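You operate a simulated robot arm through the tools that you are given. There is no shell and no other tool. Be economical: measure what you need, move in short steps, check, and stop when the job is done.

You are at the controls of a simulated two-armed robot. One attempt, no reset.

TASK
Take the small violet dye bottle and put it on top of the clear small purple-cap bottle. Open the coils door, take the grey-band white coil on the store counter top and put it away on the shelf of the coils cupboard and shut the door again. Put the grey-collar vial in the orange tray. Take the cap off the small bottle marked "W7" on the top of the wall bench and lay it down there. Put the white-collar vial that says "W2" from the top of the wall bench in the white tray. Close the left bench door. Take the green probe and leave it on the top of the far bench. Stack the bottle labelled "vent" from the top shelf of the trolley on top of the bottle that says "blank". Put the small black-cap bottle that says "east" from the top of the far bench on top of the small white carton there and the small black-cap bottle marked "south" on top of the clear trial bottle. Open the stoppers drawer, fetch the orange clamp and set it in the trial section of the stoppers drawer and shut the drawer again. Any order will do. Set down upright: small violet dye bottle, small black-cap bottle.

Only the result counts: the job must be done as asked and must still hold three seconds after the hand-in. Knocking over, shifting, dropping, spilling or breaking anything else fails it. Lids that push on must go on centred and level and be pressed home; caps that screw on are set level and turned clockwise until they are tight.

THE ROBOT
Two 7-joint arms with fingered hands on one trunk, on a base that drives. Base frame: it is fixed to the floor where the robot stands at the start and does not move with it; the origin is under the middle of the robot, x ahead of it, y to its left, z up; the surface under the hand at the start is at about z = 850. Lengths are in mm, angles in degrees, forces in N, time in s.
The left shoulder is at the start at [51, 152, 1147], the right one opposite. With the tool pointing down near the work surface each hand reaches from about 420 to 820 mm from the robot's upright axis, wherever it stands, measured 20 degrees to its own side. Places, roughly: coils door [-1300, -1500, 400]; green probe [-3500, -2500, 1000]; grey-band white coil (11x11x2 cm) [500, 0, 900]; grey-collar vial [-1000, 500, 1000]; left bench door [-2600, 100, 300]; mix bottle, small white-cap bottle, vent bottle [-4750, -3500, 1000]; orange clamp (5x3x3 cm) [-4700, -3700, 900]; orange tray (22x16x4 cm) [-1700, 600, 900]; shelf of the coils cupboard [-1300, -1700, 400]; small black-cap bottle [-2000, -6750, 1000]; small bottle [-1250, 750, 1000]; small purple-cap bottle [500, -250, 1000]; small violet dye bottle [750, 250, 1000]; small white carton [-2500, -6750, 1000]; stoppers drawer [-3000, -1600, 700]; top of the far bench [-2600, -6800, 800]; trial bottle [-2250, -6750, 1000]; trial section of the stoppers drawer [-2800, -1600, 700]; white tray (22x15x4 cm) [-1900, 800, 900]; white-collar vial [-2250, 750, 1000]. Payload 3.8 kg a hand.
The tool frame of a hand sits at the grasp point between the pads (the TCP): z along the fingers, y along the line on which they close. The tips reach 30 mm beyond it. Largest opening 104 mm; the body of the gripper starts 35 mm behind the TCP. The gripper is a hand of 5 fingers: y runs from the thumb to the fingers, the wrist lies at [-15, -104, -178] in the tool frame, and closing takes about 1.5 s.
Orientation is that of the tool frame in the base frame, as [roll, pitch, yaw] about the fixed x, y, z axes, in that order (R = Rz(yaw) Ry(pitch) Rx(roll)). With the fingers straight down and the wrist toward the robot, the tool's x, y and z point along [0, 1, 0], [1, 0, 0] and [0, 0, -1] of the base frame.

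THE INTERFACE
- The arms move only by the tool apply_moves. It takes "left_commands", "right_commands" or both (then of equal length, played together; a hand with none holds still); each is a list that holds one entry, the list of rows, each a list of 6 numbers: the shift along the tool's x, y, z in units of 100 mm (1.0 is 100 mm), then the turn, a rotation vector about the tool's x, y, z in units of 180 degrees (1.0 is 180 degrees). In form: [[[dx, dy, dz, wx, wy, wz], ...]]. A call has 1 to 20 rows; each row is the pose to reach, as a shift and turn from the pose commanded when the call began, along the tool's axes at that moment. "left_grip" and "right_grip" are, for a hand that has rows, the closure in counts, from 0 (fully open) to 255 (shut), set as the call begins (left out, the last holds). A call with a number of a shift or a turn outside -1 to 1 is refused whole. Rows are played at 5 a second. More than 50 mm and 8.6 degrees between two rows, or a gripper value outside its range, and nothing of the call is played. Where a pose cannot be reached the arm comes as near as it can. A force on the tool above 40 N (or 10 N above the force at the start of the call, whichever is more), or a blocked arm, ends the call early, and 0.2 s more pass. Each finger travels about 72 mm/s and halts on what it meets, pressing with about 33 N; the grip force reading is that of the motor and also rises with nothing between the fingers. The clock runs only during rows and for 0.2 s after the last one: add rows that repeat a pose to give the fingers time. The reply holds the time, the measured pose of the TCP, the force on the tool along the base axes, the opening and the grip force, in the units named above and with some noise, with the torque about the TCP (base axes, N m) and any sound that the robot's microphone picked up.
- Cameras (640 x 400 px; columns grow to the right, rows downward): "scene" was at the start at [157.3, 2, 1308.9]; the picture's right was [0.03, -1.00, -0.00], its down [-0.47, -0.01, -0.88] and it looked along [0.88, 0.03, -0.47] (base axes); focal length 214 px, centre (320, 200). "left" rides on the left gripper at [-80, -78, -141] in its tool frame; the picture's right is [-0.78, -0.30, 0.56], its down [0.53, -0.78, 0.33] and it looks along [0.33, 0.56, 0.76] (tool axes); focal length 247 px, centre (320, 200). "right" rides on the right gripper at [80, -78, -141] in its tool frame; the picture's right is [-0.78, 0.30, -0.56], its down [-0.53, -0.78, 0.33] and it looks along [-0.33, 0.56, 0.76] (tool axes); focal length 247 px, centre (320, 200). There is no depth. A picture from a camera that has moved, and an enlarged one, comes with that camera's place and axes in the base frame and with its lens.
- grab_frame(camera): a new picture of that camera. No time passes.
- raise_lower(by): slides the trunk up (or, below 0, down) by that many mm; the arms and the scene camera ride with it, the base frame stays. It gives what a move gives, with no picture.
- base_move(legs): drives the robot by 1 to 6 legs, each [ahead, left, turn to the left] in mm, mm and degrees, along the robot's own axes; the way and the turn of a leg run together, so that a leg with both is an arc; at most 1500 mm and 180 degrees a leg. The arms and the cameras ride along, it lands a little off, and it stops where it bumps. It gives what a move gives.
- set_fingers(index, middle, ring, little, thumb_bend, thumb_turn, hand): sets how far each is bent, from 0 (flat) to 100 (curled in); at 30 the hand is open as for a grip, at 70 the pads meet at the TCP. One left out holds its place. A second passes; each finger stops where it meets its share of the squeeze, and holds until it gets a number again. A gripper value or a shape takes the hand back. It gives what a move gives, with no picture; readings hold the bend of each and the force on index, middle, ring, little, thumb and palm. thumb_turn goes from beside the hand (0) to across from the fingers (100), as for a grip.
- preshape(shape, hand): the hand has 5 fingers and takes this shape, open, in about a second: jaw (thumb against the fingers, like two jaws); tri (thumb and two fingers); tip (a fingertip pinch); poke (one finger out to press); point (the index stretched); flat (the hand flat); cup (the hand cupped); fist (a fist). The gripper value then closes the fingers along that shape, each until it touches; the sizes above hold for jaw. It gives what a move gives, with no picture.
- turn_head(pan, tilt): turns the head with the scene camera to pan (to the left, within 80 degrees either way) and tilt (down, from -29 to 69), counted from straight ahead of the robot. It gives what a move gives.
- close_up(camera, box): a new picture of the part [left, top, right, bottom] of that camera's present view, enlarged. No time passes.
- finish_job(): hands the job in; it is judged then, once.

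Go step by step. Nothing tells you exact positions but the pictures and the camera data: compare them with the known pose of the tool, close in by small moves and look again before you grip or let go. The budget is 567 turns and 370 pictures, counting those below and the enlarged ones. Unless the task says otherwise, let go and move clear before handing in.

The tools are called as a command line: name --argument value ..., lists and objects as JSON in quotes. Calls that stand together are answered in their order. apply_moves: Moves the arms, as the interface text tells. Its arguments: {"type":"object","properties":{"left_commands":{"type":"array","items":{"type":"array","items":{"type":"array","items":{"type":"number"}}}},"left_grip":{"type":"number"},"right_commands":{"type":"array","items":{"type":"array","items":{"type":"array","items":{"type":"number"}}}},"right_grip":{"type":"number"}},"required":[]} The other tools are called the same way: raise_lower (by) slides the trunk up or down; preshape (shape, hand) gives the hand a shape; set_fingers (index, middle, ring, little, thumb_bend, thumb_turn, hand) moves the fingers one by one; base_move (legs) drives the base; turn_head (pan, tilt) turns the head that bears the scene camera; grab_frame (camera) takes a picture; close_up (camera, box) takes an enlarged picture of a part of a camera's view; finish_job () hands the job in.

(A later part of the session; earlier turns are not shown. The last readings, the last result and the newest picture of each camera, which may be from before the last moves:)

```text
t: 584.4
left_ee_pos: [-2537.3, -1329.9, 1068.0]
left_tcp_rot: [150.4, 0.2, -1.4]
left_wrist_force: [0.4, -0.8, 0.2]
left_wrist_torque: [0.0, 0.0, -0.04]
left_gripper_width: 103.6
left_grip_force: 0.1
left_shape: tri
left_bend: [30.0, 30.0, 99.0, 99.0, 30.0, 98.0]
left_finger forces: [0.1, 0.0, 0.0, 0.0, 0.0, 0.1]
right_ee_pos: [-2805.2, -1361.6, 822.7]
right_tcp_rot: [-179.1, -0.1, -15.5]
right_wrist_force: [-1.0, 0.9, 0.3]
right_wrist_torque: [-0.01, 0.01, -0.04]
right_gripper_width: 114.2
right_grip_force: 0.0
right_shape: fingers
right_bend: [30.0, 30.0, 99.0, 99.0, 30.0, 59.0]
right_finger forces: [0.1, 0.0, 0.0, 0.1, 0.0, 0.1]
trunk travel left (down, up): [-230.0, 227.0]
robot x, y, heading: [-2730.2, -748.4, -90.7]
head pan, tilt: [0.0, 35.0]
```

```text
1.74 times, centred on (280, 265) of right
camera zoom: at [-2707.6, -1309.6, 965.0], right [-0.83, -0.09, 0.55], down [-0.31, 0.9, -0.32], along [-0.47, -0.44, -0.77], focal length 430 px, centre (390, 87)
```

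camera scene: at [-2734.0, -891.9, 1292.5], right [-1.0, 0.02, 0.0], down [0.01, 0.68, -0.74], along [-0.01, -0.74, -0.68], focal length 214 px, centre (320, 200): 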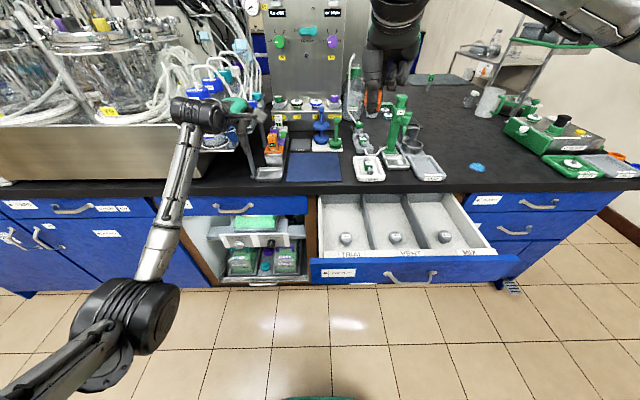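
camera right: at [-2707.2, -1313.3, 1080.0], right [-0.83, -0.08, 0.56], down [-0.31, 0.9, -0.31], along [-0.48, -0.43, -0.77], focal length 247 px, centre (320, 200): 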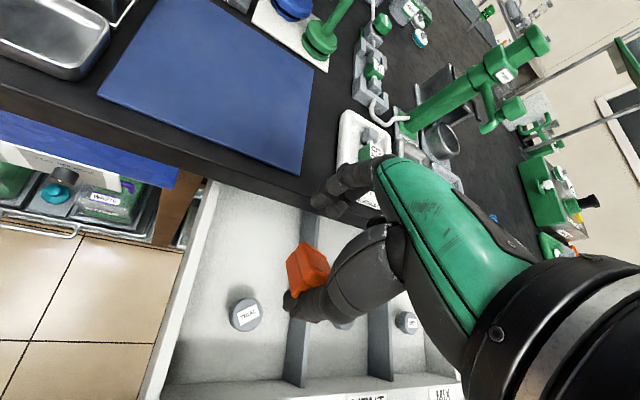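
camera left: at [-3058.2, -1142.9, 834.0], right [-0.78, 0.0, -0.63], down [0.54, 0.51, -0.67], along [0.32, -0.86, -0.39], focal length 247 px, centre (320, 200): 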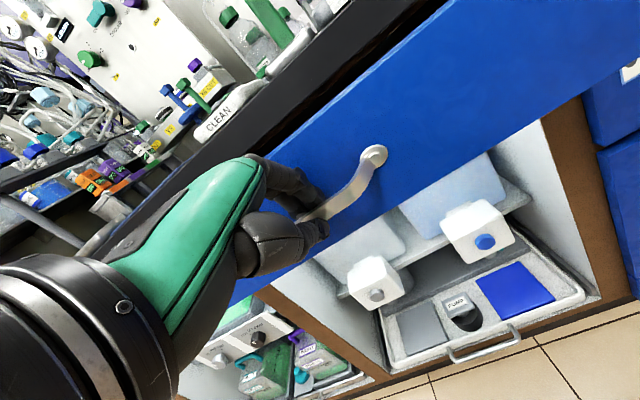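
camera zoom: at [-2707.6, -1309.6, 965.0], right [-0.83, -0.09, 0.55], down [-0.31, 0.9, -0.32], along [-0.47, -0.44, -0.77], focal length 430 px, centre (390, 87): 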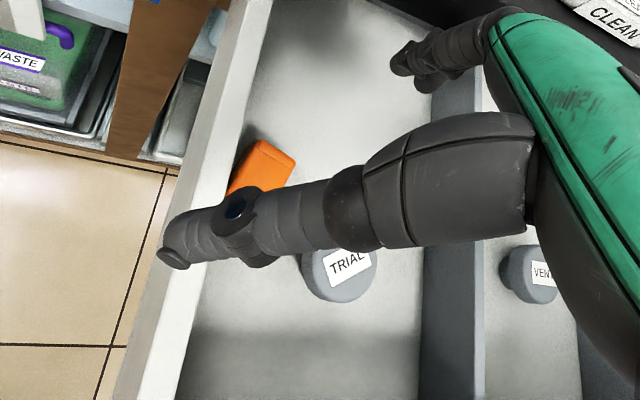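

The clamp is free and lying in the TRIAL section. Retracting the right hand, then closing the drawer with the left fist.

apply_moves --right_commands '[[[0, 0, -0.33, 0, 0, 0], [0, 0, -0.66, 0, 0, 0], [0, 0, -1.0, 0, 0, 0]]]' --left_commands '[[[0, 0, 0, -0.03, 0, 0], [0, 0, 0, -0.06, 0, 0], [0, 0, 0, -0.083, 0, 0]]]' --left_grip 255

apply_moves --right_commands '[[[0, 0, -0.33, 0, 0, 0], [0, 0, -0.66, 0, 0, 0], [0, 0, -1.0, 0, 0, 0]]]'

close_up --camera "right" --box '[140, 150, 440, 400]'

preshape --hand "right" --shape "tri"

base_move --legs '[[-330, 0, 0], [0, -310, 0]]'

apply_moves --left_commands '[[[0, -0.23, 0.23, 0, 0, 0], [0, -0.47, 0.47, 0, 0, 0], [0, -0.7, 0.7, 0, 0, 0]]]'

apply_moves --left_commands '[[[0, -0.23, 0.23, 0, 0, 0], [0, -0.47, 0.47, 0, 0, 0], [0, -0.7, 0.7, 0, 0, 0]]]'

apply_moves --left_commands '[[[0, -0.23, 0.23, 0, 0, 0], [0, -0.47, 0.47, 0, 0, 0], [0, -0.68, 0.68, 0, 0, 0]]]'

grab_frame --camera "scene"

```text
t: 585.2
left_ee_pos: [-2540.5, -1330.8, 1068.4]
left_tcp_rot: [135.4, 0.2, -1.5]
left_wrist_force: [0.2, -0.5, 0.7]
left_wrist_torque: [-0.02, -0.04, 0.01]
left_gripper_width: 0.0
left_grip_force: 0.0
left_shape: tri
left_bend: [70.0, 70.0, 99.0, 99.0, 61.0, 100.0]
left_finger forces: [0.1, 0.0, 0.1, 0.0, 0.1, 0.0]
right_ee_pos: [-2811.7, -1365.7, 920.6]
right_tcp_rot: [-179.1, 0.2, -15.8]
right_wrist_force: [-0.6, -0.8, 0.1]
right_wrist_torque: [0.03, 0.01, 0.0]
right_gripper_width: 114.0
right_grip_force: 0.0
right_shape: fingers
right_bend: [30.0, 30.0, 99.0, 99.0, 30.0, 59.0]
right_finger forces: [0.1, 0.1, 0.0, 0.0, 0.0, 0.0]
trunk travel left (down, up): [-230.0, 227.0]
robot x, y, heading: [-2725.4, -754.1, -91.2]
head pan, tilt: [0.0, 35.0]
```

```text
t: 586.0
left_ee_pos: [-2541.6, -1331.6, 1068.6]
left_tcp_rot: [135.5, 0.2, -1.6]
left_wrist_force: [-0.2, 0.3, 0.9]
left_wrist_torque: [-0.01, 0.0, 0.02]
left_gripper_width: 0.3
left_grip_force: 32.8
left_shape: tri
left_bend: [70.0, 70.0, 100.0, 100.0, 46.0, 100.0]
left_finger forces: [0.1, 0.1, 0.0, 0.0, 0.0, 0.1]
right_ee_pos: [-2810.6, -1366.4, 1020.8]
right_tcp_rot: [-179.1, 0.0, -15.6]
right_wrist_force: [-0.1, 0.7, -0.3]
right_wrist_torque: [-0.01, -0.01, 0.01]
right_gripper_width: 113.9
right_grip_force: 0.0
right_shape: fingers
right_bend: [30.0, 30.0, 99.0, 99.0, 30.0, 59.0]
right_finger forces: [0.0, 0.0, 0.0, 0.0, 0.1, 0.0]
trunk travel left (down, up): [-230.0, 227.0]
robot x, y, heading: [-2729.7, -751.0, -91.0]
head pan, tilt: [0.0, 35.0]
```

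```text
1.60 times, centred on (290, 275) of right
camera zoom: at [-2713.7, -1313.3, 1163.1], right [-0.83, -0.08, 0.55], down [-0.3, 0.9, -0.32], along [-0.47, -0.43, -0.77], focal length 395 px, centre (368, 80)
```

zoom: 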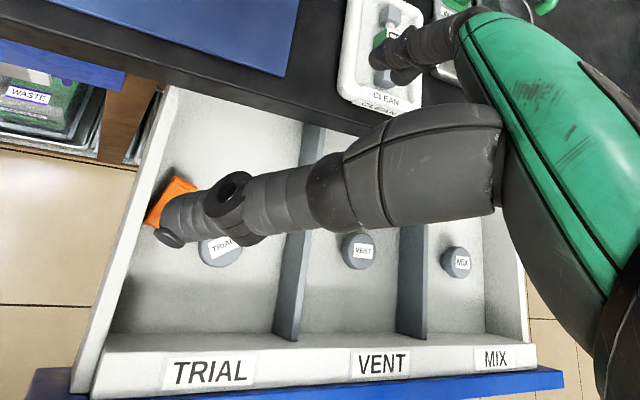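

```text
t: 586.9
left_ee_pos: [-2540.1, -1331.6, 1066.8]
left_tcp_rot: [135.5, 0.2, -1.7]
left_wrist_force: [1.2, 0.4, 0.2]
left_wrist_torque: [0.02, 0.01, 0.0]
left_gripper_width: 0.0
left_grip_force: 32.5
left_shape: tri
left_bend: [70.0, 70.0, 100.0, 100.0, 46.0, 100.0]
left_finger forces: [0.0, 0.0, 0.1, 0.0, 0.0, 0.1]
right_ee_pos: [-2811.2, -1366.9, 1020.4]
right_tcp_rot: [-179.1, 0.0, -15.7]
right_wrist_force: [-0.3, -0.1, 0.8]
right_wrist_torque: [-0.01, 0.01, 0.02]
right_gripper_width: 103.6
right_grip_force: 0.2
right_shape: tri
right_bend: [30.0, 30.0, 99.0, 99.0, 30.0, 98.0]
right_finger forces: [0.0, 0.0, 0.0, 0.0, 0.0, 0.0]
trunk travel left (down, up): [-230.0, 227.0]
robot x, y, heading: [-2732.2, -750.0, -91.0]
head pan, tilt: [0.0, 35.0]
```

```text
t: 590.8
left_ee_pos: [-2851.6, -999.0, 1066.4]
left_tcp_rot: [135.5, 0.1, -1.2]
left_wrist_force: [0.3, 0.0, -0.5]
left_wrist_torque: [0.01, -0.02, 0.03]
left_gripper_width: 0.0
left_grip_force: 33.6
left_shape: tri
left_bend: [70.0, 70.0, 100.0, 100.0, 46.0, 100.0]
left_finger forces: [0.0, 0.0, 0.0, 0.1, 0.1, 0.1]
right_ee_pos: [-3122.1, -1033.1, 1020.3]
right_tcp_rot: [-179.1, 0.2, -15.5]
right_wrist_force: [0.0, -0.7, -0.1]
right_wrist_torque: [0.02, -0.05, 0.02]
right_gripper_width: 103.5
right_grip_force: 0.0
right_shape: tri
right_bend: [30.0, 30.0, 99.0, 99.0, 30.0, 98.0]
right_finger forces: [0.0, 0.0, 0.1, 0.0, 0.0, 0.1]
trunk travel left (down, up): [-230.0, 227.0]
robot x, y, heading: [-3044.8, -419.6, -90.8]
head pan, tilt: [0.0, 35.0]
```

```text
t: 591.6
left_ee_pos: [-2851.6, -996.4, 968.7]
left_tcp_rot: [135.6, 0.2, -1.4]
left_wrist_force: [-0.2, 0.2, 0.0]
left_wrist_torque: [0.01, 0.02, 0.02]
left_gripper_width: 0.2
left_grip_force: 32.7
left_shape: tri
left_bend: [70.0, 70.0, 100.0, 100.0, 46.0, 100.0]
left_finger forces: [0.1, 0.0, 0.1, 0.0, 0.0, 0.1]
right_ee_pos: [-3123.7, -1034.4, 1019.8]
right_tcp_rot: [-179.2, 0.1, -15.5]
right_wrist_force: [-0.4, 0.3, 0.1]
right_wrist_torque: [0.0, -0.03, 0.02]
right_gripper_width: 103.5
right_grip_force: 0.0
right_shape: tri
right_bend: [30.0, 30.0, 99.0, 99.0, 30.0, 98.0]
right_finger forces: [0.0, 0.1, 0.0, 0.1, 0.0, 0.1]
trunk travel left (down, up): [-230.0, 227.0]
robot x, y, heading: [-3043.5, -420.3, -90.8]
head pan, tilt: [0.0, 35.0]
```

```text
t: 592.4
left_ee_pos: [-2852.6, -997.3, 868.2]
left_tcp_rot: [135.5, 0.2, -1.2]
left_wrist_force: [0.2, -0.5, -0.1]
left_wrist_torque: [0.02, -0.06, -0.02]
left_gripper_width: 0.0
left_grip_force: 32.9
left_shape: tri
left_bend: [70.0, 70.0, 100.0, 100.0, 46.0, 100.0]
left_finger forces: [0.0, 0.0, 0.0, 0.0, 0.0, 0.0]
right_ee_pos: [-3123.6, -1033.3, 1019.3]
right_tcp_rot: [-179.1, 0.1, -15.5]
right_wrist_force: [0.3, -0.1, 0.2]
right_wrist_torque: [0.0, 0.02, -0.03]
right_gripper_width: 103.7
right_grip_force: 0.1
right_shape: tri
right_bend: [30.0, 30.0, 99.0, 99.0, 30.0, 98.0]
right_finger forces: [0.1, 0.1, 0.0, 0.0, 0.0, 0.1]
trunk travel left (down, up): [-230.0, 227.0]
robot x, y, heading: [-3043.6, -418.9, -90.8]
head pan, tilt: [0.0, 35.0]
```

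```text
t: 593.2
left_ee_pos: [-2852.8, -997.0, 775.4]
left_tcp_rot: [135.6, 0.1, -1.2]
left_wrist_force: [0.8, -0.1, 0.1]
left_wrist_torque: [0.0, -0.01, 0.02]
left_gripper_width: 0.1
left_grip_force: 33.0
left_shape: tri
left_bend: [70.0, 70.0, 100.0, 100.0, 46.0, 100.0]
left_finger forces: [0.1, 0.0, 0.0, 0.1, 0.1, 0.1]
right_ee_pos: [-3122.6, -1034.3, 1019.7]
right_tcp_rot: [-179.1, 0.2, -15.5]
right_wrist_force: [-0.2, -0.2, -0.5]
right_wrist_torque: [-0.02, 0.01, 0.05]
right_gripper_width: 103.6
right_grip_force: 0.1
right_shape: tri
right_bend: [30.0, 30.0, 99.0, 99.0, 30.0, 98.0]
right_finger forces: [0.0, 0.0, 0.0, 0.0, 0.0, 0.0]
trunk travel left (down, up): [-230.0, 227.0]
robot x, y, heading: [-3048.1, -420.3, -90.9]
head pan, tilt: [0.0, 35.0]
```

```text
72 pictures are left
camera scene: at [-3046.5, -566.5, 1291.7], right [-1.0, 0.01, 0.0], down [0.01, 0.68, -0.73], along [-0.01, -0.73, -0.68], focal length 214 px, centre (320, 200)
```

scene: 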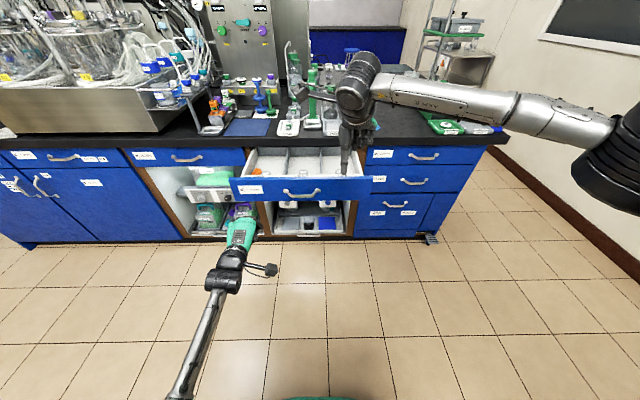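

apply_moves --right_commands '[[[0, -0.3, -0.3, 0, 0, 0], [0, -0.6, -0.6, 0, 0, 0], [0, -0.9, -0.9, 0, 0, 0]]]'

apply_moves --right_commands '[[[0, -0.3, -0.3, 0, 0, 0], [0, -0.6, -0.6, 0, 0, 0], [0, -0.9, -0.9, 0, 0, 0]]]'

base_move --legs '[[250, 0, 0], [230, 0, 0]]'

grab_frame --camera "scene"

```text
t: 594.0
left_ee_pos: [-2853.0, -997.0, 775.1]
left_tcp_rot: [135.6, 0.2, -1.3]
left_wrist_force: [-0.1, -0.2, 0.8]
left_wrist_torque: [-0.03, 0.01, -0.01]
left_gripper_width: 0.2
left_grip_force: 33.4
left_shape: tri
left_bend: [70.0, 70.0, 100.0, 100.0, 46.0, 100.0]
left_finger forces: [0.0, 0.0, 0.1, 0.0, 0.0, 0.0]
right_ee_pos: [-3098.8, -951.4, 1113.3]
right_tcp_rot: [-179.1, 0.1, -15.5]
right_wrist_force: [-0.2, -0.1, -0.2]
right_wrist_torque: [0.0, -0.01, 0.02]
right_gripper_width: 103.7
right_grip_force: 0.0
right_shape: tri
right_bend: [30.0, 30.0, 99.0, 99.0, 30.0, 98.0]
right_finger forces: [0.1, 0.1, 0.1, 0.0, 0.1, 0.1]
trunk travel left (down, up): [-230.0, 227.0]
robot x, y, heading: [-3041.5, -419.6, -90.8]
head pan, tilt: [0.0, 35.0]
```

```text
t: 594.8
left_ee_pos: [-2852.2, -995.4, 775.1]
left_tcp_rot: [135.6, 0.3, -1.3]
left_wrist_force: [0.8, -0.2, -0.2]
left_wrist_torque: [-0.02, 0.02, -0.04]
left_gripper_width: 0.0
left_grip_force: 32.6
left_shape: tri
left_bend: [70.0, 70.0, 100.0, 100.0, 46.0, 100.0]
left_finger forces: [0.1, 0.0, 0.0, 0.0, 0.0, 0.0]
right_ee_pos: [-3076.1, -862.7, 1202.1]
right_tcp_rot: [-179.2, 0.0, -15.6]
right_wrist_force: [0.0, -0.2, -0.7]
right_wrist_torque: [-0.03, -0.01, -0.04]
right_gripper_width: 104.0
right_grip_force: 0.0
right_shape: tri
right_bend: [30.0, 30.0, 99.0, 99.0, 30.0, 98.0]
right_finger forces: [0.1, 0.0, 0.1, 0.0, 0.1, 0.0]
trunk travel left (down, up): [-230.0, 227.0]
robot x, y, heading: [-3044.4, -419.2, -90.9]
head pan, tilt: [0.0, 35.0]
```

```text
t: 597.8
left_ee_pos: [-2863.0, -1436.1, 760.2]
left_tcp_rot: [137.4, 0.1, -1.5]
left_wrist_force: [0.2, 7.5, -3.3]
left_wrist_torque: [-0.36, 0.04, 0.08]
left_gripper_width: 0.1
left_grip_force: 32.9
left_shape: tri
left_bend: [70.0, 70.0, 100.0, 100.0, 46.0, 100.0]
left_finger forces: [0.0, 7.4, 0.0, 0.0, 0.0, 0.1]
right_ee_pos: [-3086.0, -1309.2, 1200.8]
right_tcp_rot: [-179.0, 0.0, -15.9]
right_wrist_force: [0.3, -1.0, -0.2]
right_wrist_torque: [0.03, 0.01, 0.0]
right_gripper_width: 103.8
right_grip_force: 0.1
right_shape: tri
right_bend: [30.0, 30.0, 99.0, 99.0, 30.0, 98.0]
right_finger forces: [0.0, 0.0, 0.0, 0.0, 0.0, 0.0]
trunk travel left (down, up): [-230.0, 227.0]
robot x, y, heading: [-3055.9, -859.2, -90.9]
head pan, tilt: [0.0, 35.0]
stopped in leg 2: the force on the tool passed its limit at 65 N (the readings are from after the stop); the commanded pose is now the measured one
```

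```text
71 pictures are left
camera scene: at [-3055.2, -1011.6, 1291.1], right [-1.0, 0.02, 0.0], down [0.01, 0.68, -0.73], along [-0.01, -0.73, -0.68], focal length 214 px, centre (320, 200)
```

scene: 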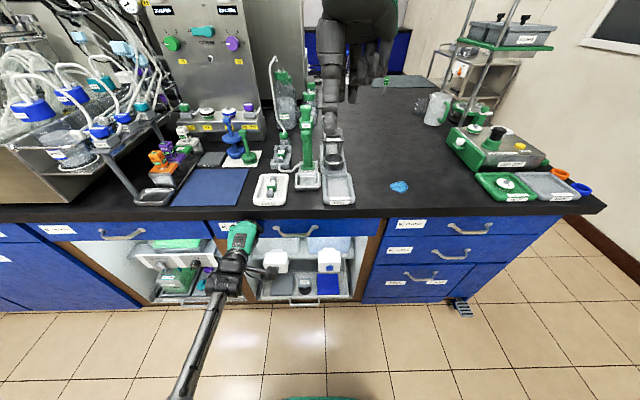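

The stoppers drawer is shut. Next the green probe near the island's south-west part; restoring the left hand and driving round to the west side.

base_move --legs '[[-350, 0, 0]]'

apply_moves --left_commands '[[[0, 0.2, -0.2, 0.04, 0, 0], [0, 0.4, -0.4, 0.08, 0, 0], [0, 0.6, -0.6, 0.12, 0, 0], [0, 0.8, -0.8, 0.16, 0, 0], [0, 1.0, -1.0, 0.2, 0, 0], [0, 1.0, -1.0, 0.237, 0, 0]]]' --left_grip 0 --right_commands '[[[0, 0, 0, 0, 0, -0.04], [0, 0, 0, 0, 0, -0.08], [0, 0, 0, 0, 0, -0.08], [0, 0, 0, 0, 0, -0.08], [0, 0, 0, 0, 0, -0.08], [0, 0, 0, 0, 0, -0.08]]]'

apply_moves --left_commands '[[[0, 0, -0.4, 0, 0, 0], [0, 0, -0.8, 0, 0, 0], [0, 0, -1.0, 0, 0, 0]]]'

apply_moves --left_commands '[[[0, 0, -0.4, 0, 0, 0], [0, 0, -0.8, 0, 0, 0], [0, 0, -1.0, 0, 0, 0]]]'

base_move --legs '[[100, -1400, 0], [1000, 0, 0], [1050, 0, 0]]'

base_move --legs '[[0, 0, 91]]'

turn_head --pan 0 --tilt 30

grab_frame --camera "scene"

```text
t: 600.1
left_ee_pos: [-2860.0, -1083.2, 764.1]
left_tcp_rot: [137.1, 0.1, -1.9]
left_wrist_force: [0.1, 0.2, -0.5]
left_wrist_torque: [0.03, -0.01, 0.05]
left_gripper_width: 0.0
left_grip_force: 33.3
left_shape: tri
left_bend: [70.0, 70.0, 100.0, 100.0, 46.0, 100.0]
left_finger forces: [0.1, 0.1, 0.1, 0.1, 0.0, 0.0]
right_ee_pos: [-3081.4, -952.7, 1202.1]
right_tcp_rot: [-179.1, 0.1, -16.1]
right_wrist_force: [-0.6, 1.2, 0.3]
right_wrist_torque: [-0.01, -0.02, 0.03]
right_gripper_width: 103.8
right_grip_force: 0.0
right_shape: tri
right_bend: [30.0, 30.0, 99.0, 99.0, 30.0, 98.0]
right_finger forces: [0.0, 0.0, 0.0, 0.0, 0.1, 0.0]
trunk travel left (down, up): [-230.0, 227.0]
robot x, y, heading: [-3046.5, -506.3, -91.3]
head pan, tilt: [0.0, 35.0]
```

```text
t: 601.5
left_ee_pos: [-2859.7, -1087.1, 902.9]
left_tcp_rot: [179.8, 0.1, -1.8]
left_wrist_force: [-0.8, -0.6, 0.3]
left_wrist_torque: [0.0, 0.0, -0.02]
left_gripper_width: 103.9
left_grip_force: 0.1
left_shape: tri
left_bend: [30.0, 30.0, 99.0, 99.0, 30.0, 98.0]
left_finger forces: [0.0, 0.0, 0.0, 0.0, 0.1, 0.0]
right_ee_pos: [-3082.7, -952.7, 1202.4]
right_tcp_rot: [-179.2, -0.1, -1.8]
right_wrist_force: [-0.1, 0.1, 0.5]
right_wrist_torque: [0.0, -0.03, 0.01]
right_gripper_width: 103.8
right_grip_force: 0.2
right_shape: tri
right_bend: [30.0, 30.0, 99.0, 99.0, 30.0, 98.0]
right_finger forces: [0.0, 0.0, 0.0, 0.0, 0.0, 0.0]
trunk travel left (down, up): [-230.0, 227.0]
robot x, y, heading: [-3045.7, -506.2, -91.4]
head pan, tilt: [0.0, 35.0]
```

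```text
t: 602.3
left_ee_pos: [-2858.3, -1084.1, 1005.7]
left_tcp_rot: [179.8, 0.1, -1.9]
left_wrist_force: [-0.5, -0.4, -0.4]
left_wrist_torque: [0.03, 0.01, 0.02]
left_gripper_width: 103.7
left_grip_force: 0.1
left_shape: tri
left_bend: [30.0, 30.0, 99.0, 99.0, 30.0, 98.0]
left_finger forces: [0.1, 0.0, 0.0, 0.1, 0.0, 0.0]
right_ee_pos: [-3082.0, -951.9, 1201.8]
right_tcp_rot: [-179.2, -0.1, -1.7]
right_wrist_force: [-1.0, -0.5, 0.7]
right_wrist_torque: [-0.04, 0.01, -0.01]
right_gripper_width: 103.7
right_grip_force: 0.1
right_shape: tri
right_bend: [30.0, 30.0, 99.0, 99.0, 30.0, 98.0]
right_finger forces: [0.0, 0.0, 0.0, 0.0, 0.0, 0.1]
trunk travel left (down, up): [-230.0, 227.0]
robot x, y, heading: [-3043.5, -506.9, -91.3]
head pan, tilt: [0.0, 35.0]
```

```text
t: 603.1
left_ee_pos: [-2857.5, -1089.0, 1108.1]
left_tcp_rot: [179.7, 0.1, -1.9]
left_wrist_force: [-0.6, 0.1, -0.4]
left_wrist_torque: [0.0, -0.03, 0.0]
left_gripper_width: 103.9
left_grip_force: 0.0
left_shape: tri
left_bend: [30.0, 30.0, 99.0, 99.0, 30.0, 98.0]
left_finger forces: [0.0, 0.1, 0.0, 0.1, 0.1, 0.0]
right_ee_pos: [-3081.8, -951.9, 1202.2]
right_tcp_rot: [-179.2, -0.1, -1.7]
right_wrist_force: [0.2, 0.1, 0.3]
right_wrist_torque: [0.05, 0.03, -0.04]
right_gripper_width: 103.7
right_grip_force: 0.1
right_shape: tri
right_bend: [30.0, 30.0, 99.0, 99.0, 30.0, 98.0]
right_finger forces: [0.0, 0.0, 0.1, 0.0, 0.1, 0.0]
trunk travel left (down, up): [-230.0, 227.0]
robot x, y, heading: [-3045.6, -507.7, -91.4]
head pan, tilt: [0.0, 35.0]
```

```text
t: 619.8
left_ee_pos: [-4216.4, -3187.9, 1107.6]
left_tcp_rot: [179.6, 0.1, 1.2]
left_wrist_force: [-0.5, 0.6, 1.2]
left_wrist_torque: [-0.01, 0.01, 0.0]
left_gripper_width: 103.9
left_grip_force: 0.1
left_shape: tri
left_bend: [30.0, 30.0, 99.0, 99.0, 30.0, 98.0]
left_finger forces: [0.0, 0.0, 0.0, 0.0, 0.1, 0.1]
right_ee_pos: [-4447.6, -3064.1, 1201.3]
right_tcp_rot: [-179.2, -0.2, 1.6]
right_wrist_force: [-0.2, -0.2, 0.1]
right_wrist_torque: [0.01, 0.02, 0.06]
right_gripper_width: 103.6
right_grip_force: 0.0
right_shape: tri
right_bend: [30.0, 30.0, 99.0, 99.0, 30.0, 98.0]
right_finger forces: [0.0, 0.0, 0.1, 0.1, 0.1, 0.0]
trunk travel left (down, up): [-230.0, 227.0]
robot x, y, heading: [-4434.9, -2616.7, -88.3]
head pan, tilt: [0.0, 35.0]
```

```text
t: 624.1
left_ee_pos: [-3866.6, -2394.4, 1107.5]
left_tcp_rot: [179.7, 0.1, 91.7]
left_wrist_force: [0.7, -0.1, -0.1]
left_wrist_torque: [0.01, 0.03, 0.01]
left_gripper_width: 103.6
left_grip_force: 0.1
left_shape: tri
left_bend: [30.0, 30.0, 99.0, 99.0, 30.0, 98.0]
left_finger forces: [0.1, 0.1, 0.0, 0.1, 0.0, 0.0]
right_ee_pos: [-3988.1, -2628.5, 1202.4]
right_tcp_rot: [-179.1, -0.2, 91.9]
right_wrist_force: [-0.7, -0.4, 0.0]
right_wrist_torque: [0.02, -0.01, 0.04]
right_gripper_width: 103.8
right_grip_force: 0.2
right_shape: tri
right_bend: [30.0, 30.0, 99.0, 99.0, 30.0, 98.0]
right_finger forces: [0.0, 0.0, 0.0, 0.0, 0.0, 0.0]
trunk travel left (down, up): [-230.0, 227.0]
robot x, y, heading: [-4433.4, -2619.1, 2.1]
head pan, tilt: [0.0, 35.0]
```

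```text
t: 624.7
left_ee_pos: [-3865.9, -2395.5, 1108.2]
left_tcp_rot: [179.7, 0.1, 91.8]
left_wrist_force: [0.2, -0.3, 0.0]
left_wrist_torque: [0.02, 0.0, 0.04]
left_gripper_width: 103.7
left_grip_force: 0.0
left_shape: tri
left_bend: [30.0, 30.0, 99.0, 99.0, 30.0, 98.0]
left_finger forces: [0.0, 0.1, 0.0, 0.1, 0.0, 0.0]
right_ee_pos: [-3987.4, -2628.1, 1202.9]
right_tcp_rot: [-179.2, 0.0, 91.8]
right_wrist_force: [0.9, 0.0, -0.5]
right_wrist_torque: [-0.03, 0.0, -0.02]
right_gripper_width: 103.7
right_grip_force: 0.0
right_shape: tri
right_bend: [30.0, 30.0, 99.0, 99.0, 30.0, 98.0]
right_finger forces: [0.1, 0.1, 0.0, 0.0, 0.1, 0.0]
trunk travel left (down, up): [-230.0, 227.0]
robot x, y, heading: [-4434.9, -2616.4, 2.1]
head pan, tilt: [0.0, 30.0]
```

```text
70 pictures are left
camera scene: at [-4284.5, -2613.1, 1299.1], right [0.04, -1.0, 0.0], down [-0.61, -0.02, -0.79], along [0.79, 0.03, -0.61], focal length 214 px, centre (320, 200)
```

scene: 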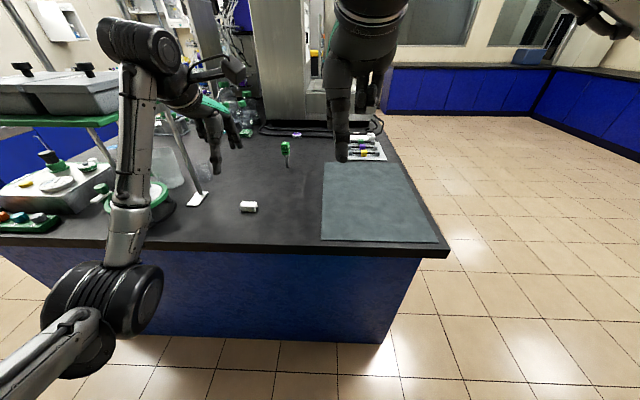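

close_up --camera "scene" --box '[250, 120, 330, 220]'

grab_frame --camera "right"

```text
4.00 times, centred on (290, 170) of scene
camera zoom: at [-4284.5, -2613.1, 1299.1], right [0.04, -1.0, 0.0], down [-0.61, -0.02, -0.79], along [0.79, 0.03, -0.61], focal length 858 px, centre (440, 320)
```

zoom: 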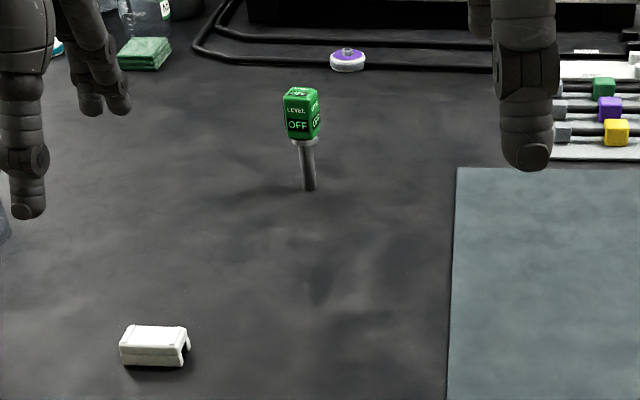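

```text
68 pictures are left
camera right: at [-4065.8, -2548.8, 1344.9], right [0.33, -0.77, 0.55], down [-0.76, -0.56, -0.32], along [0.56, -0.31, -0.77], focal length 247 px, centre (320, 200)
```

right: 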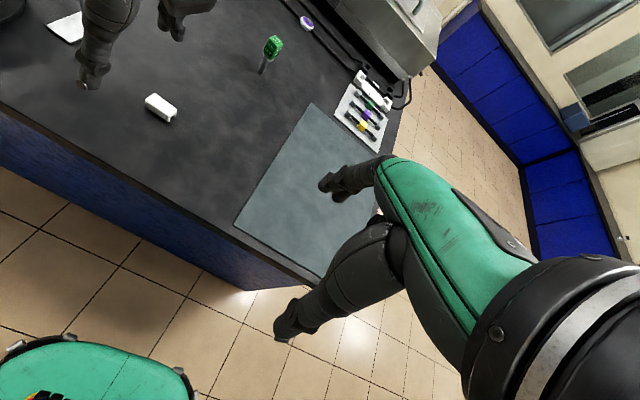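

The probe stands at about [-3482,-2442], head z≈905–960. I'll use the right hand; first retract the left arm away from the tall stand, then drive closer.

apply_moves --left_commands '[[[0, -0.3, -0.2, 0, 0, 0], [0, -0.6, -0.4, 0, 0, 0], [0, -0.95, -0.6, 0, 0, 0]]]'

apply_moves --left_commands '[[[0, -0.3, -0.1, 0, 0, 0], [-0.2, -0.6, -0.2, 0, 0, 0], [-0.4, -0.9, -0.2, 0, 0, 0]]]'

base_move --legs '[[0, 70, 0], [225, 0, -2]]'

apply_moves --right_commands '[[[0.25, 0.25, 0.2, 0, 0, 0], [0.5, 0.5, 0.4, 0, 0, 0], [0.75, 0.75, 0.6, 0, 0, 0], [0.9, 1.0, 0.8, 0, 0, 0]]]'

grab_frame --camera "right"

grab_frame --camera "scene"

```text
t: 625.5
left_ee_pos: [-3961.9, -2397.7, 1168.8]
left_tcp_rot: [179.7, 0.0, 91.8]
left_wrist_force: [-0.6, -0.3, 0.3]
left_wrist_torque: [0.01, -0.03, 0.02]
left_gripper_width: 103.9
left_grip_force: 0.1
left_shape: tri
left_bend: [30.0, 30.0, 99.0, 99.0, 30.0, 98.0]
left_finger forces: [0.1, 0.0, 0.1, 0.0, 0.0, 0.0]
right_ee_pos: [-3989.6, -2627.3, 1202.7]
right_tcp_rot: [-179.4, -0.1, 91.8]
right_wrist_force: [0.3, 0.4, 0.5]
right_wrist_torque: [-0.01, -0.02, -0.04]
right_gripper_width: 103.8
right_grip_force: 0.1
right_shape: tri
right_bend: [30.0, 30.0, 99.0, 99.0, 30.0, 98.0]
right_finger forces: [0.1, 0.0, 0.1, 0.1, 0.0, 0.0]
trunk travel left (down, up): [-230.0, 227.0]
robot x, y, heading: [-4437.7, -2618.7, 2.3]
head pan, tilt: [0.0, 30.0]
```

```text
t: 626.3
left_ee_pos: [-4052.9, -2440.9, 1186.4]
left_tcp_rot: [179.7, 0.1, 91.6]
left_wrist_force: [-0.3, 0.9, -0.2]
left_wrist_torque: [0.02, -0.02, 0.0]
left_gripper_width: 103.9
left_grip_force: 0.0
left_shape: tri
left_bend: [30.0, 30.0, 99.0, 99.0, 30.0, 98.0]
left_finger forces: [0.1, 0.0, 0.0, 0.0, 0.0, 0.0]
right_ee_pos: [-3988.0, -2628.8, 1202.3]
right_tcp_rot: [-179.2, -0.2, 92.0]
right_wrist_force: [0.6, -0.2, -0.2]
right_wrist_torque: [-0.03, -0.01, 0.01]
right_gripper_width: 104.1
right_grip_force: 0.0
right_shape: tri
right_bend: [30.0, 30.0, 99.0, 99.0, 30.0, 98.0]
right_finger forces: [0.0, 0.1, 0.0, 0.0, 0.0, 0.0]
trunk travel left (down, up): [-230.0, 227.0]
robot x, y, heading: [-4435.7, -2615.1, 2.2]
head pan, tilt: [0.0, 30.0]
```

```text
t: 628.8
left_ee_pos: [-3817.1, -2375.9, 1184.0]
left_tcp_rot: [-180.0, -0.1, 90.1]
left_wrist_force: [0.3, 0.2, 0.4]
left_wrist_torque: [-0.01, 0.03, 0.01]
left_gripper_width: 104.0
left_grip_force: 0.1
left_shape: tri
left_bend: [30.0, 30.0, 99.0, 99.0, 30.0, 98.0]
left_finger forces: [0.0, 0.0, 0.0, 0.1, 0.1, 0.1]
right_ee_pos: [-3758.5, -2564.4, 1201.2]
right_tcp_rot: [-179.1, -0.1, 90.3]
right_wrist_force: [0.9, 0.1, 0.8]
right_wrist_torque: [-0.01, 0.02, -0.02]
right_gripper_width: 103.8
right_grip_force: 0.1
right_shape: tri
right_bend: [30.0, 30.0, 99.0, 99.0, 30.0, 98.0]
right_finger forces: [0.1, 0.0, 0.0, 0.0, 0.0, 0.1]
trunk travel left (down, up): [-230.0, 227.0]
robot x, y, heading: [-4205.4, -2538.3, 0.5]
head pan, tilt: [0.0, 30.0]
stopped in leg 2: the robot was blocked; the commanded pose is now the measured one
```

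```text
t: 629.8
left_ee_pos: [-3817.2, -2373.7, 1184.0]
left_tcp_rot: [180.0, 0.2, 90.0]
left_wrist_force: [-0.1, -0.9, 0.2]
left_wrist_torque: [0.01, 0.03, -0.02]
left_gripper_width: 103.7
left_grip_force: 0.0
left_shape: tri
left_bend: [30.0, 30.0, 99.0, 99.0, 30.0, 98.0]
left_finger forces: [0.0, 0.1, 0.1, 0.0, 0.1, 0.0]
right_ee_pos: [-3659.0, -2474.1, 1120.3]
right_tcp_rot: [-179.2, 0.0, 90.1]
right_wrist_force: [-1.0, 0.7, -0.1]
right_wrist_torque: [-0.02, 0.01, -0.01]
right_gripper_width: 103.9
right_grip_force: 0.0
right_shape: tri
right_bend: [30.0, 30.0, 99.0, 99.0, 30.0, 98.0]
right_finger forces: [0.0, 0.0, 0.1, 0.1, 0.0, 0.0]
trunk travel left (down, up): [-230.0, 227.0]
robot x, y, heading: [-4207.6, -2544.4, 0.2]
head pan, tilt: [0.0, 30.0]
```

```text
67 pictures are left
camera right: at [-3735.0, -2393.0, 1262.6], right [0.31, -0.78, 0.55], down [-0.78, -0.54, -0.32], along [0.55, -0.33, -0.77], focal length 247 px, centre (320, 200)
```

right: 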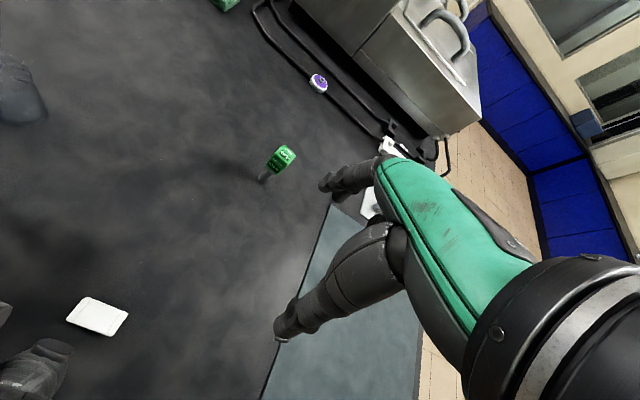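

```text
66 pictures are left
camera scene: at [-4055.1, -2541.1, 1298.9], right [0.01, -1.0, 0.0], down [-0.61, -0.01, -0.79], along [0.79, 0.01, -0.61], focal length 214 px, centre (320, 200)
```

scene: 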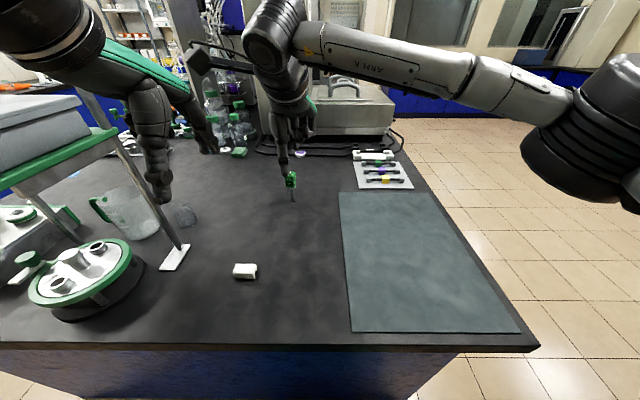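

apply_moves --right_commands '[[[0.1, 0.3, 0.1, 0, 0, 0], [0.2, 0.6, 0.2, 0, 0, 0], [0.34, 0.95, 0.3, 0, 0, 0]]]' --right_grip 40

apply_moves --right_commands '[[[0, 0.3, 0.1, 0, 0, 0], [0, 0.6, 0.3, 0, 0, 0], [0, 0.77, 0.5, 0, 0, 0], [0, 0.77, 0.6, 0, 0, 0]]]'

grab_frame --camera "right"

```text
t: 630.6
left_ee_pos: [-3817.9, -2374.0, 1184.4]
left_tcp_rot: [-179.9, 0.2, 90.1]
left_wrist_force: [-0.1, 0.2, 0.1]
left_wrist_torque: [-0.02, 0.01, 0.0]
left_gripper_width: 103.7
left_grip_force: 0.1
left_shape: tri
left_bend: [30.0, 30.0, 99.0, 99.0, 30.0, 98.0]
left_finger forces: [0.0, 0.0, 0.1, 0.0, 0.0, 0.0]
right_ee_pos: [-3566.8, -2439.8, 1090.2]
right_tcp_rot: [-179.2, 0.0, 90.3]
right_wrist_force: [-1.0, -0.8, -0.7]
right_wrist_torque: [0.01, 0.0, 0.04]
right_gripper_width: 87.9
right_grip_force: 0.0
right_shape: tri
right_bend: [27.0, 33.0, 99.0, 99.0, 45.0, 98.0]
right_finger forces: [0.1, 0.0, 0.0, 0.0, 0.0, 0.0]
trunk travel left (down, up): [-230.0, 227.0]
robot x, y, heading: [-4207.8, -2544.5, 0.4]
head pan, tilt: [0.0, 30.0]
```

```text
t: 631.6
left_ee_pos: [-3817.6, -2375.0, 1185.6]
left_tcp_rot: [179.9, 0.2, 90.0]
left_wrist_force: [0.0, -0.6, -1.1]
left_wrist_torque: [0.01, 0.02, 0.0]
left_gripper_width: 103.7
left_grip_force: 0.1
left_shape: tri
left_bend: [30.0, 30.0, 99.0, 99.0, 30.0, 98.0]
left_finger forces: [0.1, 0.0, 0.0, 0.0, 0.0, 0.1]
right_ee_pos: [-3516.5, -2444.6, 1058.7]
right_tcp_rot: [-179.0, -0.1, 90.2]
right_wrist_force: [-0.1, -0.2, 0.0]
right_wrist_torque: [0.02, 0.02, 0.01]
right_gripper_width: 87.8
right_grip_force: 0.0
right_shape: tri
right_bend: [27.0, 33.0, 99.0, 99.0, 45.0, 98.0]
right_finger forces: [0.0, 0.0, 0.0, 0.0, 0.0, 0.0]
right hand out of reach, approached as far as the arm can: row 2, 3, 4
trunk travel left (down, up): [-230.0, 227.0]
robot x, y, heading: [-4208.9, -2543.8, 0.5]
head pan, tilt: [0.0, 30.0]
```

```text
65 pictures are left
camera right: at [-3592.4, -2363.5, 1201.2], right [0.31, -0.78, 0.55], down [-0.78, -0.54, -0.32], along [0.55, -0.33, -0.77], focal length 247 px, centre (320, 200)
```

right: 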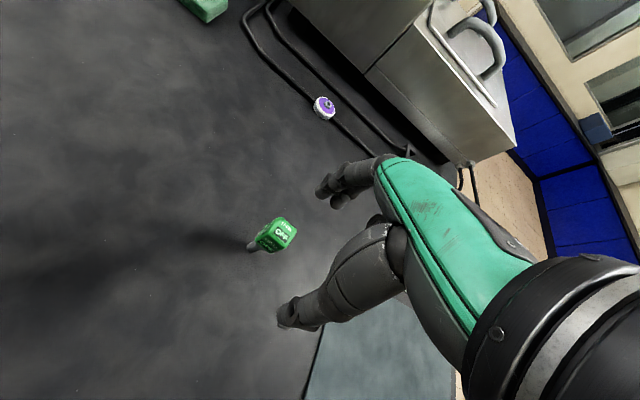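

apply_moves --right_commands '[[[0, -0.1, -0.2, 0, 0, 0], [0, -0.2, -0.4, 0, 0, 0], [0, -0.25, -0.5, 0, 0, 0]]]'

raise_lower --by -80

apply_moves --right_commands '[[[0.04, 0.2, 0, 0, 0, 0], [0.06, 0.4, 0.1, 0, 0, 0], [0.06, 0.57, 0.3, 0, 0, 0], [0.06, 0.57, 0.5, 0, 0, 0]]]'

close_up --camera "right" --box '[200, 130, 420, 320]'

```text
t: 632.4
left_ee_pos: [-3818.3, -2374.0, 1184.7]
left_tcp_rot: [180.0, 0.1, 90.2]
left_wrist_force: [-0.9, -0.2, -1.1]
left_wrist_torque: [0.02, 0.02, 0.01]
left_gripper_width: 103.7
left_grip_force: 0.1
left_shape: tri
left_bend: [30.0, 30.0, 99.0, 99.0, 30.0, 98.0]
left_finger forces: [0.0, 0.0, 0.1, 0.0, 0.1, 0.1]
right_ee_pos: [-3540.4, -2443.6, 1107.9]
right_tcp_rot: [-179.2, -0.1, 90.3]
right_wrist_force: [-0.7, 0.1, 0.5]
right_wrist_torque: [0.03, -0.02, -0.04]
right_gripper_width: 87.7
right_grip_force: 0.1
right_shape: tri
right_bend: [27.0, 33.0, 99.0, 99.0, 45.0, 98.0]
right_finger forces: [0.0, 0.0, 0.0, 0.0, 0.0, 0.0]
trunk travel left (down, up): [-230.0, 227.0]
robot x, y, heading: [-4205.3, -2538.9, 0.7]
head pan, tilt: [0.0, 30.0]
```

```text
t: 633.6
left_ee_pos: [-3816.7, -2374.6, 1104.3]
left_tcp_rot: [-180.0, 0.2, 90.1]
left_wrist_force: [-0.3, 0.8, -0.8]
left_wrist_torque: [-0.02, -0.04, 0.02]
left_gripper_width: 103.6
left_grip_force: 0.0
left_shape: tri
left_bend: [30.0, 30.0, 99.0, 99.0, 30.0, 98.0]
left_finger forces: [0.0, 0.1, 0.0, 0.0, 0.2, 0.0]
right_ee_pos: [-3538.6, -2443.4, 1027.7]
right_tcp_rot: [-179.2, -0.1, 90.2]
right_wrist_force: [-0.1, 0.9, 0.2]
right_wrist_torque: [0.01, -0.02, -0.03]
right_gripper_width: 88.1
right_grip_force: 0.0
right_shape: tri
right_bend: [27.0, 33.0, 99.0, 99.0, 45.0, 98.0]
right_finger forces: [0.1, 0.0, 0.1, 0.1, 0.0, 0.1]
trunk travel left (down, up): [-150.0, 307.0]
robot x, y, heading: [-4205.1, -2538.1, 0.6]
head pan, tilt: [0.0, 30.0]
```

```text
t: 634.6
left_ee_pos: [-3817.6, -2375.6, 1104.5]
left_tcp_rot: [-180.0, 0.1, 90.1]
left_wrist_force: [0.3, -0.2, 0.0]
left_wrist_torque: [0.02, 0.04, -0.02]
left_gripper_width: 103.8
left_grip_force: 0.0
left_shape: tri
left_bend: [30.0, 30.0, 99.0, 99.0, 30.0, 98.0]
left_finger forces: [0.0, 0.0, 0.1, 0.1, 0.1, 0.0]
right_ee_pos: [-3485.7, -2443.3, 972.8]
right_tcp_rot: [-179.1, -0.1, 90.2]
right_wrist_force: [0.6, 0.6, -0.4]
right_wrist_torque: [-0.02, 0.0, 0.01]
right_gripper_width: 87.8
right_grip_force: 0.0
right_shape: tri
right_bend: [27.0, 33.0, 99.0, 99.0, 45.0, 98.0]
right_finger forces: [0.2, 0.0, 0.0, 0.0, 0.0, 0.0]
right hand out of reach, approached as far as the arm can: row 3, 4
trunk travel left (down, up): [-150.0, 307.0]
robot x, y, heading: [-4206.5, -2544.3, 0.8]
head pan, tilt: [0.0, 30.0]
```

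```text
2.11 times, centred on (310, 225) of right
camera zoom: at [-3561.5, -2362.7, 1115.3], right [0.31, -0.78, 0.55], down [-0.78, -0.54, -0.32], along [0.55, -0.33, -0.77], focal length 520 px, centre (341, 147)
```

zoom: 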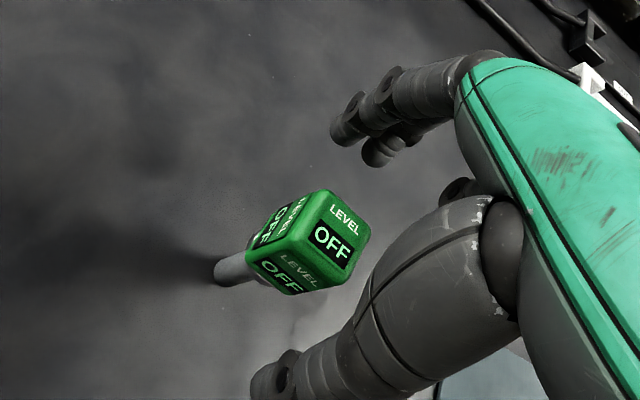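

apply_moves --right_commands '[[[0, 0.03, 0.15, 0, 0, 0], [0, 0.03, 0.34, 0, 0, 0], [0, 0.03, 0.34, 0, 0, 0]]]'

apply_moves --right_commands '[[[0, 0, 0, 0, 0, 0], [0, 0, 0, 0, 0, 0], [0, 0, 0, 0, 0, 0], [0, 0, 0, 0, 0, 0], [0, 0, 0, 0, 0, 0], [0, 0, 0, 0, 0, 0], [0, 0, -0.1, 0, 0, 0], [0, 0, -0.3, 0, 0, 0], [0, 0, -0.6, 0, 0, 0]]]' --right_grip 255

close_up --camera "right" --box '[200, 130, 420, 320]'

```text
t: 635.4
left_ee_pos: [-3817.4, -2373.2, 1104.7]
left_tcp_rot: [-180.0, 0.1, 90.1]
left_wrist_force: [0.8, 0.3, 0.0]
left_wrist_torque: [0.0, -0.01, 0.03]
left_gripper_width: 103.9
left_grip_force: 0.0
left_shape: tri
left_bend: [30.0, 30.0, 99.0, 99.0, 30.0, 98.0]
left_finger forces: [0.0, 0.1, 0.1, 0.0, 0.0, 0.0]
right_ee_pos: [-3484.1, -2443.1, 940.2]
right_tcp_rot: [-179.2, -0.1, 90.2]
right_wrist_force: [-0.7, -0.4, -0.8]
right_wrist_torque: [-0.03, -0.01, -0.01]
right_gripper_width: 88.2
right_grip_force: 0.0
right_shape: tri
right_bend: [27.0, 33.0, 99.0, 99.0, 45.0, 98.0]
right_finger forces: [0.0, 0.0, 0.0, 0.1, 0.1, 0.0]
trunk travel left (down, up): [-150.0, 307.0]
robot x, y, heading: [-4205.5, -2542.6, 0.7]
head pan, tilt: [0.0, 30.0]
```

```text
t: 637.4
left_ee_pos: [-3818.9, -2373.7, 1105.0]
left_tcp_rot: [-180.0, 0.1, 90.1]
left_wrist_force: [-0.2, -0.3, -0.1]
left_wrist_torque: [-0.01, -0.03, -0.02]
left_gripper_width: 103.9
left_grip_force: 0.0
left_shape: tri
left_bend: [30.0, 30.0, 99.0, 99.0, 30.0, 98.0]
left_finger forces: [0.0, 0.1, 0.0, 0.0, 0.0, 0.0]
right_ee_pos: [-3489.9, -2448.7, 998.8]
right_tcp_rot: [-179.2, -0.1, 90.2]
right_wrist_force: [0.5, 0.0, -0.2]
right_wrist_torque: [-0.01, -0.02, -0.04]
right_gripper_width: 22.8
right_grip_force: 32.6
right_shape: tri
right_bend: [74.0, 60.0, 100.0, 100.0, 74.0, 100.0]
right_finger forces: [14.4, 14.9, 0.0, 0.0, 29.3, 0.1]
right hand out of reach, approached as far as the arm can: row 9
trunk travel left (down, up): [-150.0, 307.0]
robot x, y, heading: [-4204.6, -2543.9, 0.4]
head pan, tilt: [0.0, 30.0]
```

```text
2.11 times, centred on (310, 225) of right
camera zoom: at [-3564.4, -2367.9, 1141.2], right [0.31, -0.78, 0.55], down [-0.78, -0.54, -0.32], along [0.55, -0.33, -0.77], focal length 520 px, centre (341, 147)
```

zoom: 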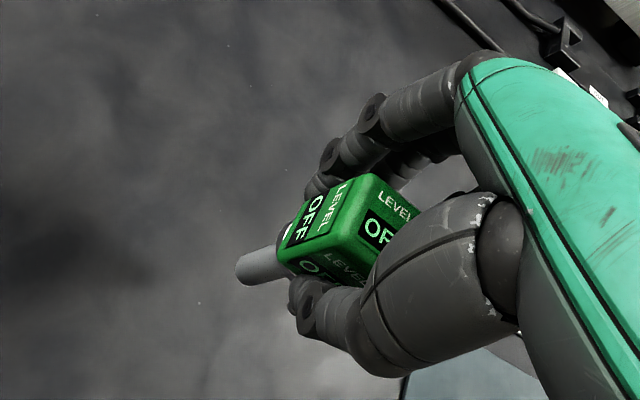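

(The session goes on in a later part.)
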